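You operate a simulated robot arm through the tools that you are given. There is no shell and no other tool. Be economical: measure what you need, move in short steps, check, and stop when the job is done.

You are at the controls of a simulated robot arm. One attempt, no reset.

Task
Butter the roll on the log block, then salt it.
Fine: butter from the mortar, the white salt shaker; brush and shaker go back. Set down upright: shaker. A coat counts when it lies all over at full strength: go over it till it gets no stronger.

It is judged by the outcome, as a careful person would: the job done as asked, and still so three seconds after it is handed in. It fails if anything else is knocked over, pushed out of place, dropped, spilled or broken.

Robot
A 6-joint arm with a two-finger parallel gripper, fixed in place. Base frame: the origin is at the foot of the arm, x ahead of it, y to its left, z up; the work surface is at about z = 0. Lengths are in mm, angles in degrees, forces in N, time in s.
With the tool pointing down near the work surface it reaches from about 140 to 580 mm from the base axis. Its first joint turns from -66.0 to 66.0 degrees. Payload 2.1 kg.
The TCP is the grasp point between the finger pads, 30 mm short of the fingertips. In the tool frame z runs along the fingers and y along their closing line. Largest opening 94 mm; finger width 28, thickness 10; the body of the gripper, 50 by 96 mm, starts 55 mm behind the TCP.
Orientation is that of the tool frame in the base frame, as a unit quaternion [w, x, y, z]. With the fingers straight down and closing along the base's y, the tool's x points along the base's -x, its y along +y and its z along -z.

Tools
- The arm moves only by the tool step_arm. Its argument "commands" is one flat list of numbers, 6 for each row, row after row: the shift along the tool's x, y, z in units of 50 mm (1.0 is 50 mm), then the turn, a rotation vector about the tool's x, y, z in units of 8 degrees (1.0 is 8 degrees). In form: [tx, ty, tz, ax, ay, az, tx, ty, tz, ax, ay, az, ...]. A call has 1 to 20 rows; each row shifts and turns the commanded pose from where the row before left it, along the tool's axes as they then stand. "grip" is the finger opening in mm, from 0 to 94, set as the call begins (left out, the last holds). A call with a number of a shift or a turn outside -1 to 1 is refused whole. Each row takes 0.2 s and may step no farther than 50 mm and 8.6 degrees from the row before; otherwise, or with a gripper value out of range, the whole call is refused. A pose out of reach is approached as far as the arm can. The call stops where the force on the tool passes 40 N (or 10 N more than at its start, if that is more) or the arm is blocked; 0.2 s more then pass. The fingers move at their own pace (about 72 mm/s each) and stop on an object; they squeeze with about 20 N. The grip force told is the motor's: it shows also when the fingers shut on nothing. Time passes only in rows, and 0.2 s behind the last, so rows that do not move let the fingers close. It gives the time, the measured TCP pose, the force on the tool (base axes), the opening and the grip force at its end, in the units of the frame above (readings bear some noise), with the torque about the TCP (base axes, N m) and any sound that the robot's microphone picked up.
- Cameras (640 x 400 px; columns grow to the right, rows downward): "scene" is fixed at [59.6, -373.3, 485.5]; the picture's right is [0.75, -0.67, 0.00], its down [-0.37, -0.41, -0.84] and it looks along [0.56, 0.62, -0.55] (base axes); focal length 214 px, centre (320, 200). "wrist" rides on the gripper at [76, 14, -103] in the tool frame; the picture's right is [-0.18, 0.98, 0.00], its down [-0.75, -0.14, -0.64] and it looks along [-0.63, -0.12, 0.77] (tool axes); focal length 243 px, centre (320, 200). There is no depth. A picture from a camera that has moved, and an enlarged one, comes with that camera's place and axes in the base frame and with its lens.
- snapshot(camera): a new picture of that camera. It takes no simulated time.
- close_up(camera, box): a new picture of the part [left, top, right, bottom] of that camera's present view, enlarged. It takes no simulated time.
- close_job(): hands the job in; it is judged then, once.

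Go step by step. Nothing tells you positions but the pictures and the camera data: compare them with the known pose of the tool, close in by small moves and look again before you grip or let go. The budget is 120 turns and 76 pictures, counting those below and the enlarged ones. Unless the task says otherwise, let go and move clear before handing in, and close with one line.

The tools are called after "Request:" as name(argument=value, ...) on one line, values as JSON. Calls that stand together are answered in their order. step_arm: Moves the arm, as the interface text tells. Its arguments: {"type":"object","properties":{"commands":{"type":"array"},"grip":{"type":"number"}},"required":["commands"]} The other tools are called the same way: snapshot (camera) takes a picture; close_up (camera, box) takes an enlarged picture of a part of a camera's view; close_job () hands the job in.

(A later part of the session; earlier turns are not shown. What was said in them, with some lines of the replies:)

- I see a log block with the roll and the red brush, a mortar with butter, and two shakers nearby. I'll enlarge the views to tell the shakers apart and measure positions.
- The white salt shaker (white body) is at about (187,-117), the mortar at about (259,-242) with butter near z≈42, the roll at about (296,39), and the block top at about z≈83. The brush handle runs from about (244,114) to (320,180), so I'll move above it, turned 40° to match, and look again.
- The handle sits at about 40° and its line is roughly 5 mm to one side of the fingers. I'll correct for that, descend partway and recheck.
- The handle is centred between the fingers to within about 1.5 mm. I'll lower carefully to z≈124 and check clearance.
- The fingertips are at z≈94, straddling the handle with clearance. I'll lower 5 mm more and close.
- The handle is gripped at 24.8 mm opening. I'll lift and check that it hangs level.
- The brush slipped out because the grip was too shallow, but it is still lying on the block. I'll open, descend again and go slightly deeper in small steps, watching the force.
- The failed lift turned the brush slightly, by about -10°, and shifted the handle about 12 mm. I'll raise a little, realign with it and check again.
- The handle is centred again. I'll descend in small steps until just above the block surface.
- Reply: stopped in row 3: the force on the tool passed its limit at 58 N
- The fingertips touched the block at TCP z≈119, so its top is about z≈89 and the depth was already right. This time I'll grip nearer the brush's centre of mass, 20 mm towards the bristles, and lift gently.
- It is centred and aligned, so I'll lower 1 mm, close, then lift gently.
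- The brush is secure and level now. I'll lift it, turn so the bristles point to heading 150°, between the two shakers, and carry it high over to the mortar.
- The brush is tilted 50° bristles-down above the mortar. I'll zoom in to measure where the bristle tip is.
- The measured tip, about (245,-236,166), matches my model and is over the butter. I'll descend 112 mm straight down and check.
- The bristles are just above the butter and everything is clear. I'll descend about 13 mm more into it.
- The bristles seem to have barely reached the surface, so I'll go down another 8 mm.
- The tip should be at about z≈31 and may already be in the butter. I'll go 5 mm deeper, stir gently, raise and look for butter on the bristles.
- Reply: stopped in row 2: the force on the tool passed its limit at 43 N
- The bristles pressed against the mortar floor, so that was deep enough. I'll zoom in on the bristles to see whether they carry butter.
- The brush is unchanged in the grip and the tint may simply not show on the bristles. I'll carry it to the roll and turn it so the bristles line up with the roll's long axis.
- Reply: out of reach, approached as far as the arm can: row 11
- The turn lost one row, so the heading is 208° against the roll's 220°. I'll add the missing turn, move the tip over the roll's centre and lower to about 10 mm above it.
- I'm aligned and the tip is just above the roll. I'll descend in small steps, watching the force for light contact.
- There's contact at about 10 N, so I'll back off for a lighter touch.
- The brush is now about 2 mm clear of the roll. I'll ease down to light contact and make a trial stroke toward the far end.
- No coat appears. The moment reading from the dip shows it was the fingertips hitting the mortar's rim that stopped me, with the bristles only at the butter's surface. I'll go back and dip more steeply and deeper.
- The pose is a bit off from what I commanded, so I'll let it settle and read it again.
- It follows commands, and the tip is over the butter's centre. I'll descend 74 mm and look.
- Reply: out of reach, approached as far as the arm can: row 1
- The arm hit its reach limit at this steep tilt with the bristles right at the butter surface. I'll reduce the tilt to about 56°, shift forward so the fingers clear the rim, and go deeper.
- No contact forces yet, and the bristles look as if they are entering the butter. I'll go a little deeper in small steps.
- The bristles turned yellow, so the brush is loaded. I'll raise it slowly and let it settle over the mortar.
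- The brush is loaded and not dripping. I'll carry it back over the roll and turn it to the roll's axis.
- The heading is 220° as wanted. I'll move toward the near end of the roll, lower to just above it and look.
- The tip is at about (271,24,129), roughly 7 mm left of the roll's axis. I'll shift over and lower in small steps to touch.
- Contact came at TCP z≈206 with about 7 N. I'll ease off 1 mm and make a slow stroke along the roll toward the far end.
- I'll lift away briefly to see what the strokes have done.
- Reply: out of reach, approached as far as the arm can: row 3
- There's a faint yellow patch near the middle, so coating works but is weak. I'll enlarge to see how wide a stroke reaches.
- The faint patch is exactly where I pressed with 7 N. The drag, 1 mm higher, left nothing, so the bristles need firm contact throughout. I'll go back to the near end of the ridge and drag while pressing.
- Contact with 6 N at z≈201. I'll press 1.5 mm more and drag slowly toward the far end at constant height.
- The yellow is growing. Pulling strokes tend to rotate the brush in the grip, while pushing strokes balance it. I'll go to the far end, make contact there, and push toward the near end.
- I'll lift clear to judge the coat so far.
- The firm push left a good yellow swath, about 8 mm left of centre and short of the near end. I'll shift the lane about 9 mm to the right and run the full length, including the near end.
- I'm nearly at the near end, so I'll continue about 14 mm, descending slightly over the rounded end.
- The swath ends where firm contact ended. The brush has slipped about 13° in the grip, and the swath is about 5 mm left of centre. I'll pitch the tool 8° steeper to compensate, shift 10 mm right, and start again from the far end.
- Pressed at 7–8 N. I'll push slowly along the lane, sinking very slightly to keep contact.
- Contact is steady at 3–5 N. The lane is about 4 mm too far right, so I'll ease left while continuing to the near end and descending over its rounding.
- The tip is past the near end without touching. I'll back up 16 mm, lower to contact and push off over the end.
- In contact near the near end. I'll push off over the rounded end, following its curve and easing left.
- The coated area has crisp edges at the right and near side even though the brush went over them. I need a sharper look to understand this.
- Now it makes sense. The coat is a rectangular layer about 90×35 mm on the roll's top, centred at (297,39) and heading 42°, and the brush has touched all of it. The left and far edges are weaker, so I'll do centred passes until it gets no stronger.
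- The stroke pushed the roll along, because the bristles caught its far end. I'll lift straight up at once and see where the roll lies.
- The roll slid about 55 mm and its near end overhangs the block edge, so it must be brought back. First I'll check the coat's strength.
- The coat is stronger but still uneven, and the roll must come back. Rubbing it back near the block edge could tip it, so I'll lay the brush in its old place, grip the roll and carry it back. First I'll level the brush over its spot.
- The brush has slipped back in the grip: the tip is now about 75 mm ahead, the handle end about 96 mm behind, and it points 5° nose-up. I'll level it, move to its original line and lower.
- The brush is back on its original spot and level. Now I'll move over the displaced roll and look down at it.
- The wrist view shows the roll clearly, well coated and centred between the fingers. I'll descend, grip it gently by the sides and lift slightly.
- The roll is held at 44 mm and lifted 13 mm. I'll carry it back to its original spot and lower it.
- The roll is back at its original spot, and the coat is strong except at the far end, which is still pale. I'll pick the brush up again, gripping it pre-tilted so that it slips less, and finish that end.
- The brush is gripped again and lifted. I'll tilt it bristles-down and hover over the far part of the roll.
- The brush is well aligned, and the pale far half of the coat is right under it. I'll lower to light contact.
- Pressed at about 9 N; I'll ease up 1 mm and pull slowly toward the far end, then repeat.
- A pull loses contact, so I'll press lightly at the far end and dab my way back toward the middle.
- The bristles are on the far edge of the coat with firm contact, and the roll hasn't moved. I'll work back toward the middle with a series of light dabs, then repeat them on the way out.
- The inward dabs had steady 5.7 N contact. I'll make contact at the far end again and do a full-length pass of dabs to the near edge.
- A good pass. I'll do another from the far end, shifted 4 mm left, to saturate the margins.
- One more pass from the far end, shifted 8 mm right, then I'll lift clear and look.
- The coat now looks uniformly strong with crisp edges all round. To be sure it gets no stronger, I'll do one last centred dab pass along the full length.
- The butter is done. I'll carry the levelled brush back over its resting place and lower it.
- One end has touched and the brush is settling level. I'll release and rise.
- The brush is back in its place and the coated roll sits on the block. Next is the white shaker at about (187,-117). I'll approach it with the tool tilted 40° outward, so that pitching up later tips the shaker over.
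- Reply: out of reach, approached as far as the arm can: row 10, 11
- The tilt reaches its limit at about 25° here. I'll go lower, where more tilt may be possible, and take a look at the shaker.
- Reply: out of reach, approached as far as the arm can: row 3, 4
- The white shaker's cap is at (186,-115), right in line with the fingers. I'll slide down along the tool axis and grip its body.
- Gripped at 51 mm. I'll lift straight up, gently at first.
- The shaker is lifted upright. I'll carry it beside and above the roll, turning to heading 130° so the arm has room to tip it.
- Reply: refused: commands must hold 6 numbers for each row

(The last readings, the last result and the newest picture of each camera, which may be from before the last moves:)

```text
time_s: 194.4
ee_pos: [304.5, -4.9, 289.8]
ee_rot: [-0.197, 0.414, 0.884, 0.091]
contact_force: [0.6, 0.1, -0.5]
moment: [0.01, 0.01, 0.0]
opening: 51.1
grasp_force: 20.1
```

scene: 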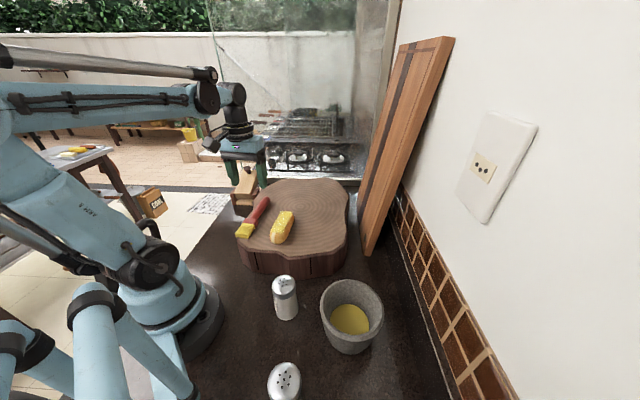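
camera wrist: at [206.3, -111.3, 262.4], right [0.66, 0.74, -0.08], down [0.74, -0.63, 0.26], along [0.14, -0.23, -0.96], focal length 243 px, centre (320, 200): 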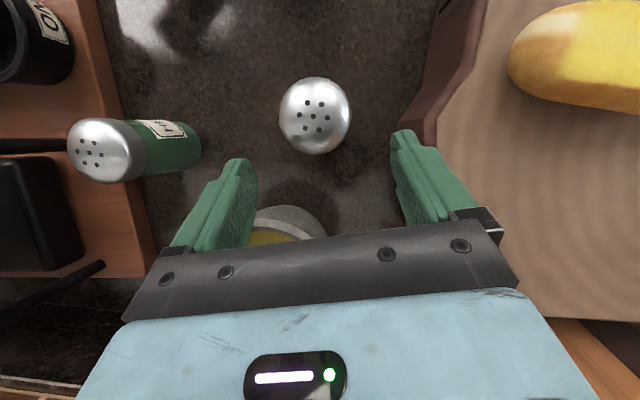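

In place at heading 130°. I'll tip the shaker in stages and watch the reach.

Request:
step_arm(commands=[0, 0, 0, 0, -1, 0, 0, 0, 0, 0, -1, 0, 0, 0, 0, 0, -1, 0, 0, 0, 0, 0, -1, 0, 0, 0, 0, 0, -1, 0, 0, 0, 0, 0, -1, 0, 0, 0, 0, 0, -1, 0, 0, 0, 0, 0, -1, 0, 0, 0, 0, 0, -1, 0, 0, 0, 0, 0, -1, 0])

```text
time_s: 196.6
ee_pos: [305.3, -4.5, 290.3]
ee_rot: [0.417, 0.375, 0.804, -0.196]
contact_force: [-0.4, 0.5, -2.3]
moment: [0.02, -0.01, 0.0]
opening: 51.3
grasp_force: 20.5
```

Request:
step_arm(commands=[0, 0, 0, 0, -1, 0, 0, 0, 0, 0, -1, 0, 0, 0, 0, 0, -1, 0, 0, 0, 0, 0, -1, 0])

```text
time_s: 197.6
ee_pos: [304.5, -4.5, 288.5]
ee_rot: [0.624, 0.306, 0.658, -0.292]
contact_force: [-0.1, 0.0, -1.7]
moment: [0.03, 0.01, -0.02]
opening: 51.2
grasp_force: 19.5
```

It works: tilted about 112° so far. I'll continue to about 136° so the holes face down over the roll.

Request:
step_arm(commands=[0, 0, 0, 0, -1, 0, 0, 0, 0, 0, -1, 0, 0, 0, 0, 0, -1, 0, 0, 0, 0, 0, 0, 0])

Request:
close_up(camera="scene", box=[220, 120, 380, 240])

```text
time_s: 198.6
ee_pos: [306.0, -4.8, 288.8]
ee_rot: [0.747, 0.238, 0.514, -0.349]
contact_force: [-0.5, -0.2, -1.6]
moment: [0.01, 0.03, -0.03]
opening: 51.2
grasp_force: 20.1
```

```text
3.33 times, centred on (300, 180) of scene
camera zoom: at [59.6, -373.3, 485.5], right [0.75, -0.67, 0.0], down [-0.37, -0.41, -0.84], along [0.56, 0.62, -0.55], focal length 715 px, centre (387, 267)
```

zoom: 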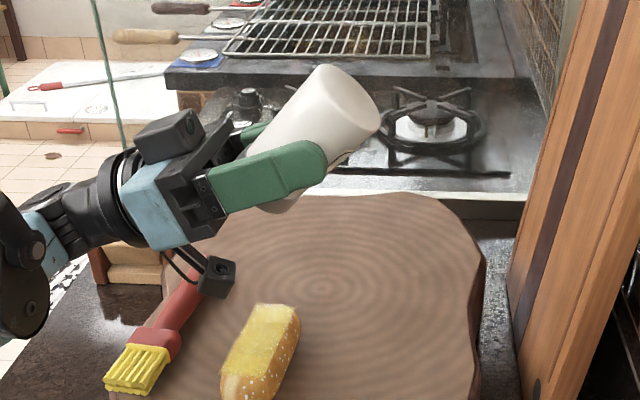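

Salt is already landing on the roll, a little right of its centre line. I'll shift 7 mm left and sweep along the roll's length with small shakes. The tool's y axis happens to be parallel to the roll.

Request:
step_arm(commands=[-0.05, 0.24, -0.13, 0, 0, 0, 0, 0.24, 0, 0, 0, 0, 0, 0.24, 0, 0, 0, 0, -0.112, -0.12, 0.043, 0, 0, 0, 0.112, -0.12, -0.043, 0, 0, 0, -0.112, -0.12, 0.043, 0, 0, 0, 0.112, -0.12, -0.043, 0, 0, 0, -0.112, -0.12, 0.043, 0, 0, 0, 0.112, -0.12, -0.043, 0, 0, 0, -0.112, -0.12, 0.043, 0, 0, 0, 0.112, -0.12, -0.043, 0, 0, 0, -0.112, -0.12, 0.043, 0, 0, 0, 0.112, -0.12, -0.043, 0, 0, 0, -0.112, -0.12, 0.043, 0, 0, 0, 0.112, -0.12, -0.043, 0, 0, 0])

Request:
step_arm(commands=[-0.112, 0.12, 0.043, 0, 0, 0, 0.112, 0.12, -0.043, 0, 0, 0, -0.112, 0.12, 0.043, 0, 0, 0, 0.112, 0.12, -0.043, 0, 0, 0, -0.112, 0.12, 0.043, 0, 0, 0, 0.112, 0.12, -0.043, 0, 0, 0, -0.112, 0.12, 0.043, 0, 0, 0, 0.112, 0.12, -0.043, 0, 0, 0, -0.112, 0.12, 0.043, 0, 0, 0, 0.112, 0.12, -0.043, 0, 0, 0, -0.112, 0.12, 0.043, 0, 0, 0, 0.112, 0.12, -0.043, 0, 0, 0])

```text
time_s: 201.8
ee_pos: [272.4, -22.4, 290.1]
ee_rot: [0.745, 0.24, 0.514, -0.35]
contact_force: [-1.0, -0.5, -1.4]
moment: [0.01, 0.02, -0.03]
opening: 51.5
grasp_force: 19.6
```

```text
time_s: 204.4
ee_pos: [328.7, 23.9, 289.2]
ee_rot: [0.746, 0.24, 0.514, -0.35]
contact_force: [0.3, -0.2, -1.2]
moment: [-0.01, 0.0, -0.01]
opening: 51.4
grasp_force: 19.7
```

I'll do two more sweeps, offset 5 mm left and then 5 mm right, to cover the full width, plus a pair down the centre.

Request:
step_arm(commands=[-0.036, 0, -0.093, 0, 0, 0, -0.112, -0.12, 0.043, 0, 0, 0, 0.112, -0.12, -0.043, 0, 0, 0, -0.112, -0.12, 0.043, 0, 0, 0, 0.112, -0.12, -0.043, 0, 0, 0, -0.112, -0.12, 0.043, 0, 0, 0, 0.112, -0.12, -0.043, 0, 0, 0, -0.112, -0.12, 0.043, 0, 0, 0, 0.112, -0.12, -0.043, 0, 0, 0, -0.112, -0.12, 0.043, 0, 0, 0, 0.112, -0.12, -0.043, 0, 0, 0, -0.112, -0.12, 0.043, 0, 0, 0, 0.112, -0.12, -0.043, 0, 0, 0])

Request:
step_arm(commands=[0.072, 0, 0.186, 0, 0, 0, -0.112, 0.12, 0.043, 0, 0, 0, 0.112, 0.12, -0.043, 0, 0, 0, -0.112, 0.12, 0.043, 0, 0, 0, 0.112, 0.12, -0.043, 0, 0, 0, -0.112, 0.12, 0.043, 0, 0, 0, 0.112, 0.12, -0.043, 0, 0, 0, -0.112, 0.12, 0.043, 0, 0, 0, 0.112, 0.12, -0.043, 0, 0, 0, -0.112, 0.12, 0.043, 0, 0, 0, 0.112, 0.12, -0.043, 0, 0, 0, -0.112, 0.12, 0.043, 0, 0, 0, 0.112, 0.12, -0.043, 0, 0, 0])

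Request:
step_arm(commands=[-0.036, 0, -0.093, 0, 0, 0, -0.112, -0.12, 0.043, 0, 0, 0, 0.112, -0.12, -0.043, 0, 0, 0, -0.112, -0.12, 0.043, 0, 0, 0, 0.112, -0.12, -0.043, 0, 0, 0, -0.112, -0.12, 0.043, 0, 0, 0, 0.112, -0.12, -0.043, 0, 0, 0, -0.112, -0.12, 0.043, 0, 0, 0, 0.112, -0.12, -0.043, 0, 0, 0, -0.112, -0.12, 0.043, 0, 0, 0, 0.112, -0.12, -0.043, 0, 0, 0, -0.112, -0.12, 0.043, 0, 0, 0, 0.112, -0.12, -0.043, 0, 0, 0])

Request:
step_arm(commands=[-0.112, 0.12, 0.043, 0, 0, 0, 0.112, 0.12, -0.043, 0, 0, 0, -0.112, 0.12, 0.043, 0, 0, 0, 0.112, 0.12, -0.043, 0, 0, 0, -0.112, 0.12, 0.043, 0, 0, 0, 0.112, 0.12, -0.043, 0, 0, 0, -0.112, 0.12, 0.043, 0, 0, 0, 0.112, 0.12, -0.043, 0, 0, 0, -0.112, 0.12, 0.043, 0, 0, 0, 0.112, 0.12, -0.043, 0, 0, 0, -0.112, 0.12, 0.043, 0, 0, 0, 0.112, 0.12, -0.043, 0, 0, 0])

Request:
close_up(camera="scene", box=[262, 198, 312, 238])

```text
time_s: 207.2
ee_pos: [269.9, -20.4, 291.2]
ee_rot: [0.746, 0.239, 0.514, -0.349]
contact_force: [0.8, -0.2, -1.8]
moment: [0.01, -0.01, 0.03]
opening: 51.0
grasp_force: 19.7
```

```text
time_s: 210.0
ee_pos: [332.0, 19.4, 290.7]
ee_rot: [0.746, 0.24, 0.513, -0.35]
contact_force: [-0.9, -0.5, -1.6]
moment: [0.05, 0.02, 0.02]
opening: 51.3
grasp_force: 19.5
```

```text
time_s: 212.8
ee_pos: [271.3, -22.5, 289.9]
ee_rot: [0.746, 0.239, 0.514, -0.35]
contact_force: [0.1, 0.4, -1.9]
moment: [0.0, 0.0, 0.01]
opening: 51.2
grasp_force: 20.1
```

```text
time_s: 215.4
ee_pos: [325.9, 23.3, 289.4]
ee_rot: [0.745, 0.24, 0.514, -0.35]
contact_force: [-0.5, 0.1, -1.3]
moment: [-0.01, 0.01, -0.01]
opening: 51.5
grasp_force: 19.8
```

```text
10.00 times, centred on (287, 218) of scene
camera zoom: at [59.6, -373.3, 485.5], right [0.75, -0.67, 0.0], down [-0.37, -0.41, -0.84], along [0.56, 0.62, -0.55], focal length 2145 px, centre (650, 20)
```

zoom: 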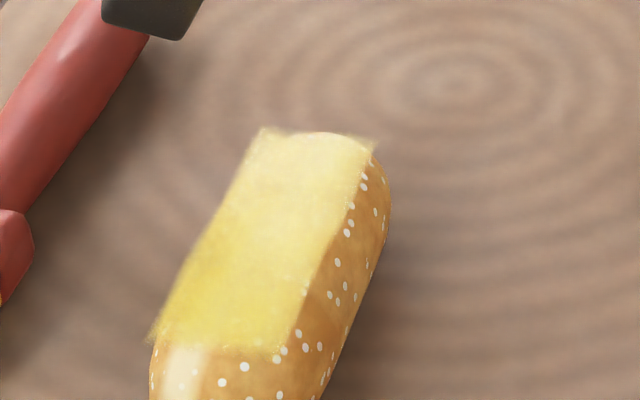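

Salt now speckles the whole roll with none on the block. I'll do two more double sweeps so it gets no stronger, then return the shaker. No pictures remain, so I'll rely on the recorded poses.

Request:
step_arm(commands=[-0.036, 0, -0.093, 0, 0, 0, -0.112, -0.12, 0.043, 0, 0, 0, 0.112, -0.12, -0.043, 0, 0, 0, -0.112, -0.12, 0.043, 0, 0, 0, 0.112, -0.12, -0.043, 0, 0, 0, -0.112, -0.12, 0.043, 0, 0, 0, 0.112, -0.12, -0.043, 0, 0, 0, -0.112, -0.12, 0.043, 0, 0, 0, 0.112, -0.12, -0.043, 0, 0, 0, -0.112, -0.12, 0.043, 0, 0, 0, 0.112, -0.12, -0.043, 0, 0, 0, -0.112, -0.12, 0.043, 0, 0, 0, 0.112, -0.12, -0.043, 0, 0, 0])

Request:
step_arm(commands=[0.072, 0, 0.186, 0, 0, 0, -0.112, 0.12, 0.043, 0, 0, 0, 0.112, 0.12, -0.043, 0, 0, 0, -0.112, 0.12, 0.043, 0, 0, 0, 0.112, 0.12, -0.043, 0, 0, 0, -0.112, 0.12, 0.043, 0, 0, 0, 0.112, 0.12, -0.043, 0, 0, 0, -0.112, 0.12, 0.043, 0, 0, 0, 0.112, 0.12, -0.043, 0, 0, 0, -0.112, 0.12, 0.043, 0, 0, 0, 0.112, 0.12, -0.043, 0, 0, 0, -0.112, 0.12, 0.043, 0, 0, 0, 0.112, 0.12, -0.043, 0, 0, 0])

Request:
step_arm(commands=[-0.036, 0, -0.093, 0, 0, 0, -0.112, -0.12, 0.043, 0, 0, 0, 0.112, -0.12, -0.043, 0, 0, 0, -0.112, -0.12, 0.043, 0, 0, 0, 0.112, -0.12, -0.043, 0, 0, 0, -0.112, -0.12, 0.043, 0, 0, 0, 0.112, -0.12, -0.043, 0, 0, 0, -0.112, -0.12, 0.043, 0, 0, 0, 0.112, -0.12, -0.043, 0, 0, 0, -0.112, -0.12, 0.043, 0, 0, 0, 0.112, -0.12, -0.043, 0, 0, 0, -0.112, -0.12, 0.043, 0, 0, 0, 0.112, -0.12, -0.043, 0, 0, 0])

Request:
step_arm(commands=[-0.112, 0.12, 0.043, 0, 0, 0, 0.112, 0.12, -0.043, 0, 0, 0, -0.112, 0.12, 0.043, 0, 0, 0, 0.112, 0.12, -0.043, 0, 0, 0, -0.112, 0.12, 0.043, 0, 0, 0, 0.112, 0.12, -0.043, 0, 0, 0, -0.112, 0.12, 0.043, 0, 0, 0])

Request:
step_arm(commands=[0, 0, 0, 0, 1, 0, 0, 0, 0, 0, 1, 0, 0, 0, 0, 0, 1, 0, 0, 0, 0, 0, 1, 0, 0, 0, 0, 0, 1, 0, 0, 0, 0, 0, 1, 0, 0, 0, 0, 0, 1, 0, 0, 0, 0, 0, 1, 0, 0, 0, 0, 0, 1, 0, 0, 0, 0, 0, 1, 0, 0, 0, 0, 0, 1, 0, 0, 0, 0, 0, 1, 0, 0, 0, 0, 0, 1, 0, 0, 0, 0, 0, 1, 0, 0, 0, 0, 0, 1, 0, 0, 0, 0, 0, 1, 0, 0, 0, 0, 0, 1, 0])

```text
time_s: 218.2
ee_pos: [270.1, -18.6, 290.3]
ee_rot: [0.746, 0.239, 0.514, -0.349]
contact_force: [-0.3, 0.8, -1.2]
moment: [0.0, 0.04, 0.03]
opening: 51.5
grasp_force: 20.6
```

```text
time_s: 221.0
ee_pos: [331.9, 19.7, 289.6]
ee_rot: [0.745, 0.24, 0.514, -0.35]
contact_force: [0.9, 0.3, -1.1]
moment: [-0.02, 0.01, -0.02]
opening: 51.0
grasp_force: 20.4
```

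```text
time_s: 223.8
ee_pos: [271.8, -23.4, 289.6]
ee_rot: [0.746, 0.239, 0.514, -0.349]
contact_force: [0.2, 0.3, -1.6]
moment: [-0.01, 0.02, 0.01]
opening: 51.4
grasp_force: 20.1
```

```text
time_s: 225.4
ee_pos: [303.8, 4.8, 295.8]
ee_rot: [0.746, 0.24, 0.514, -0.35]
contact_force: [-0.4, 1.2, -1.0]
moment: [0.04, 0.04, -0.01]
opening: 51.3
grasp_force: 19.4
```

```text
time_s: 229.0
ee_pos: [304.2, 4.4, 297.3]
ee_rot: [-0.199, 0.413, 0.884, 0.092]
contact_force: [-0.2, -0.4, -0.9]
moment: [0.02, -0.02, 0.01]
opening: 51.0
grasp_force: 19.7
```

Back upright with the recorded orientation. I'll reverse the turn and return above the shaker's spot.

Request:
step_arm(commands=[0, 0, 0, 0.32, 0, -0.68, 0, 0, 0, 0.32, 0, -0.68, 0, 0, 0, 0.32, 0, -0.68, 0.1445, -0.8185, 0.1115, 0, 0, 0, 0.1445, -0.8185, 0.1115, 0, 0, 0, 0.1445, -0.8185, 0.1115, 0, 0, 0, 0.1445, -0.8185, 0.1115, 0, 0, 0, 0, 0, 0, 0, 0, 0])

```text
time_s: 230.8
ee_pos: [186.1, -115.8, 291.5]
ee_rot: [-0.21, 0.27, 0.938, 0.058]
contact_force: [-0.3, -0.1, -1.0]
moment: [0.0, 0.0, 0.03]
opening: 51.2
grasp_force: 20.5
```

Request:
step_arm(commands=[-0.376, 0, 0.796, 0, 0, 0, -0.376, 0, 0.796, 0, 0, 0, -0.376, 0, 0.796, 0, 0, 0, -0.376, 0, 0.796, 0, 0, 0, -0.376, 0, 0.796, 0, 0, 0, 0, 0, 0, 0, 0, 0])

Request:
step_arm(commands=[-0.06, 0, 0.127, 0, 0, 0, 0, 0, 0, 0, 0, 0])

```text
time_s: 232.2
ee_pos: [187.4, -114.8, 65.9]
ee_rot: [-0.21, 0.27, 0.938, 0.059]
contact_force: [0.9, -1.1, -1.0]
moment: [-0.03, 0.01, 0.04]
opening: 51.1
grasp_force: 20.4
```

```text
time_s: 232.8
ee_pos: [188.7, -116.0, 59.9]
ee_rot: [-0.211, 0.269, 0.938, 0.058]
contact_force: [-0.1, -0.1, -0.8]
moment: [-0.03, 0.01, -0.01]
opening: 51.1
grasp_force: 20.1
```

Request:
step_arm(commands=[-0.017, 0, 0.036, 0, 0, 0, 0, 0, 0, 0, 0, 0])

Request:
step_arm(commands=[-0.013, 0, 0.027, 0, 0, 0, 0, 0, 0, 0, 0, 0])

```text
time_s: 233.4
ee_pos: [187.2, -115.3, 58.8]
ee_rot: [-0.21, 0.269, 0.938, 0.06]
contact_force: [-0.3, -0.5, -2.3]
moment: [0.0, -0.02, -0.02]
opening: 51.4
grasp_force: 20.3
```

```text
time_s: 234.0
ee_pos: [188.5, -115.2, 57.1]
ee_rot: [-0.21, 0.27, 0.938, 0.058]
contact_force: [0.6, -0.9, 14.0]
moment: [-0.05, -0.08, -0.03]
opening: 51.1
grasp_force: 19.9
```

The shaker has touched the counter. I'll ease up a hair, open, and withdraw along the tool axis.

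Request:
step_arm(commands=[0.004, 0, -0.008, 0, 0, 0, 0, 0, 0, 0, 0, 0])

Request:
step_arm(commands=[0, 0, 0, 0, 0, 0, 0, 0, 0, 0, 0, 0, 0, 0, 0, 0, 0, 0], grip=84)

Request:
step_arm(commands=[0, 0, -0.3, 0, 0, 0, 0, 0, -0.6, 0, 0, 0, 0, 0, -0.8, 0, 0, 0, 0, 0, -0.9, 0, 0, 0, 0.3, 0, -0.7, 0, 0, 0, 0.3, 0, -0.7, 0, 0, 0])

```text
time_s: 234.6
ee_pos: [188.0, -115.6, 56.7]
ee_rot: [-0.209, 0.27, 0.938, 0.059]
contact_force: [-1.4, 1.4, 4.8]
moment: [0.16, 0.18, -0.06]
opening: 51.4
grasp_force: 19.7
```

```text
time_s: 235.4
ee_pos: [187.5, -116.1, 58.5]
ee_rot: [-0.21, 0.269, 0.938, 0.059]
contact_force: [-0.2, 0.4, 0.4]
moment: [-0.04, 0.05, 0.03]
opening: 83.9
grasp_force: 0.0
```

```text
time_s: 236.8
ee_pos: [238.6, -147.2, 250.7]
ee_rot: [-0.21, 0.27, 0.938, 0.059]
contact_force: [0.5, 0.0, 0.4]
moment: [0.01, 0.01, 0.01]
opening: 83.8
grasp_force: 0.0
```

The shaker is set down upright at its original spot, the brush is back on the block, the roll is buttered and salted, and the arm is clear. I'm handing the job in.

Request:
close_job()

```text
The job is handed in.
```

I buttered and salted the roll on the log block, put the brush back, and stood the white shaker upright in its place. During buttering the roll slid partly over the block's edge; I put it back, and it now sits roughly 20 mm from where it began. I ran out of pictures before the last salting sweeps and the shaker's return, so neither was checked by eye.
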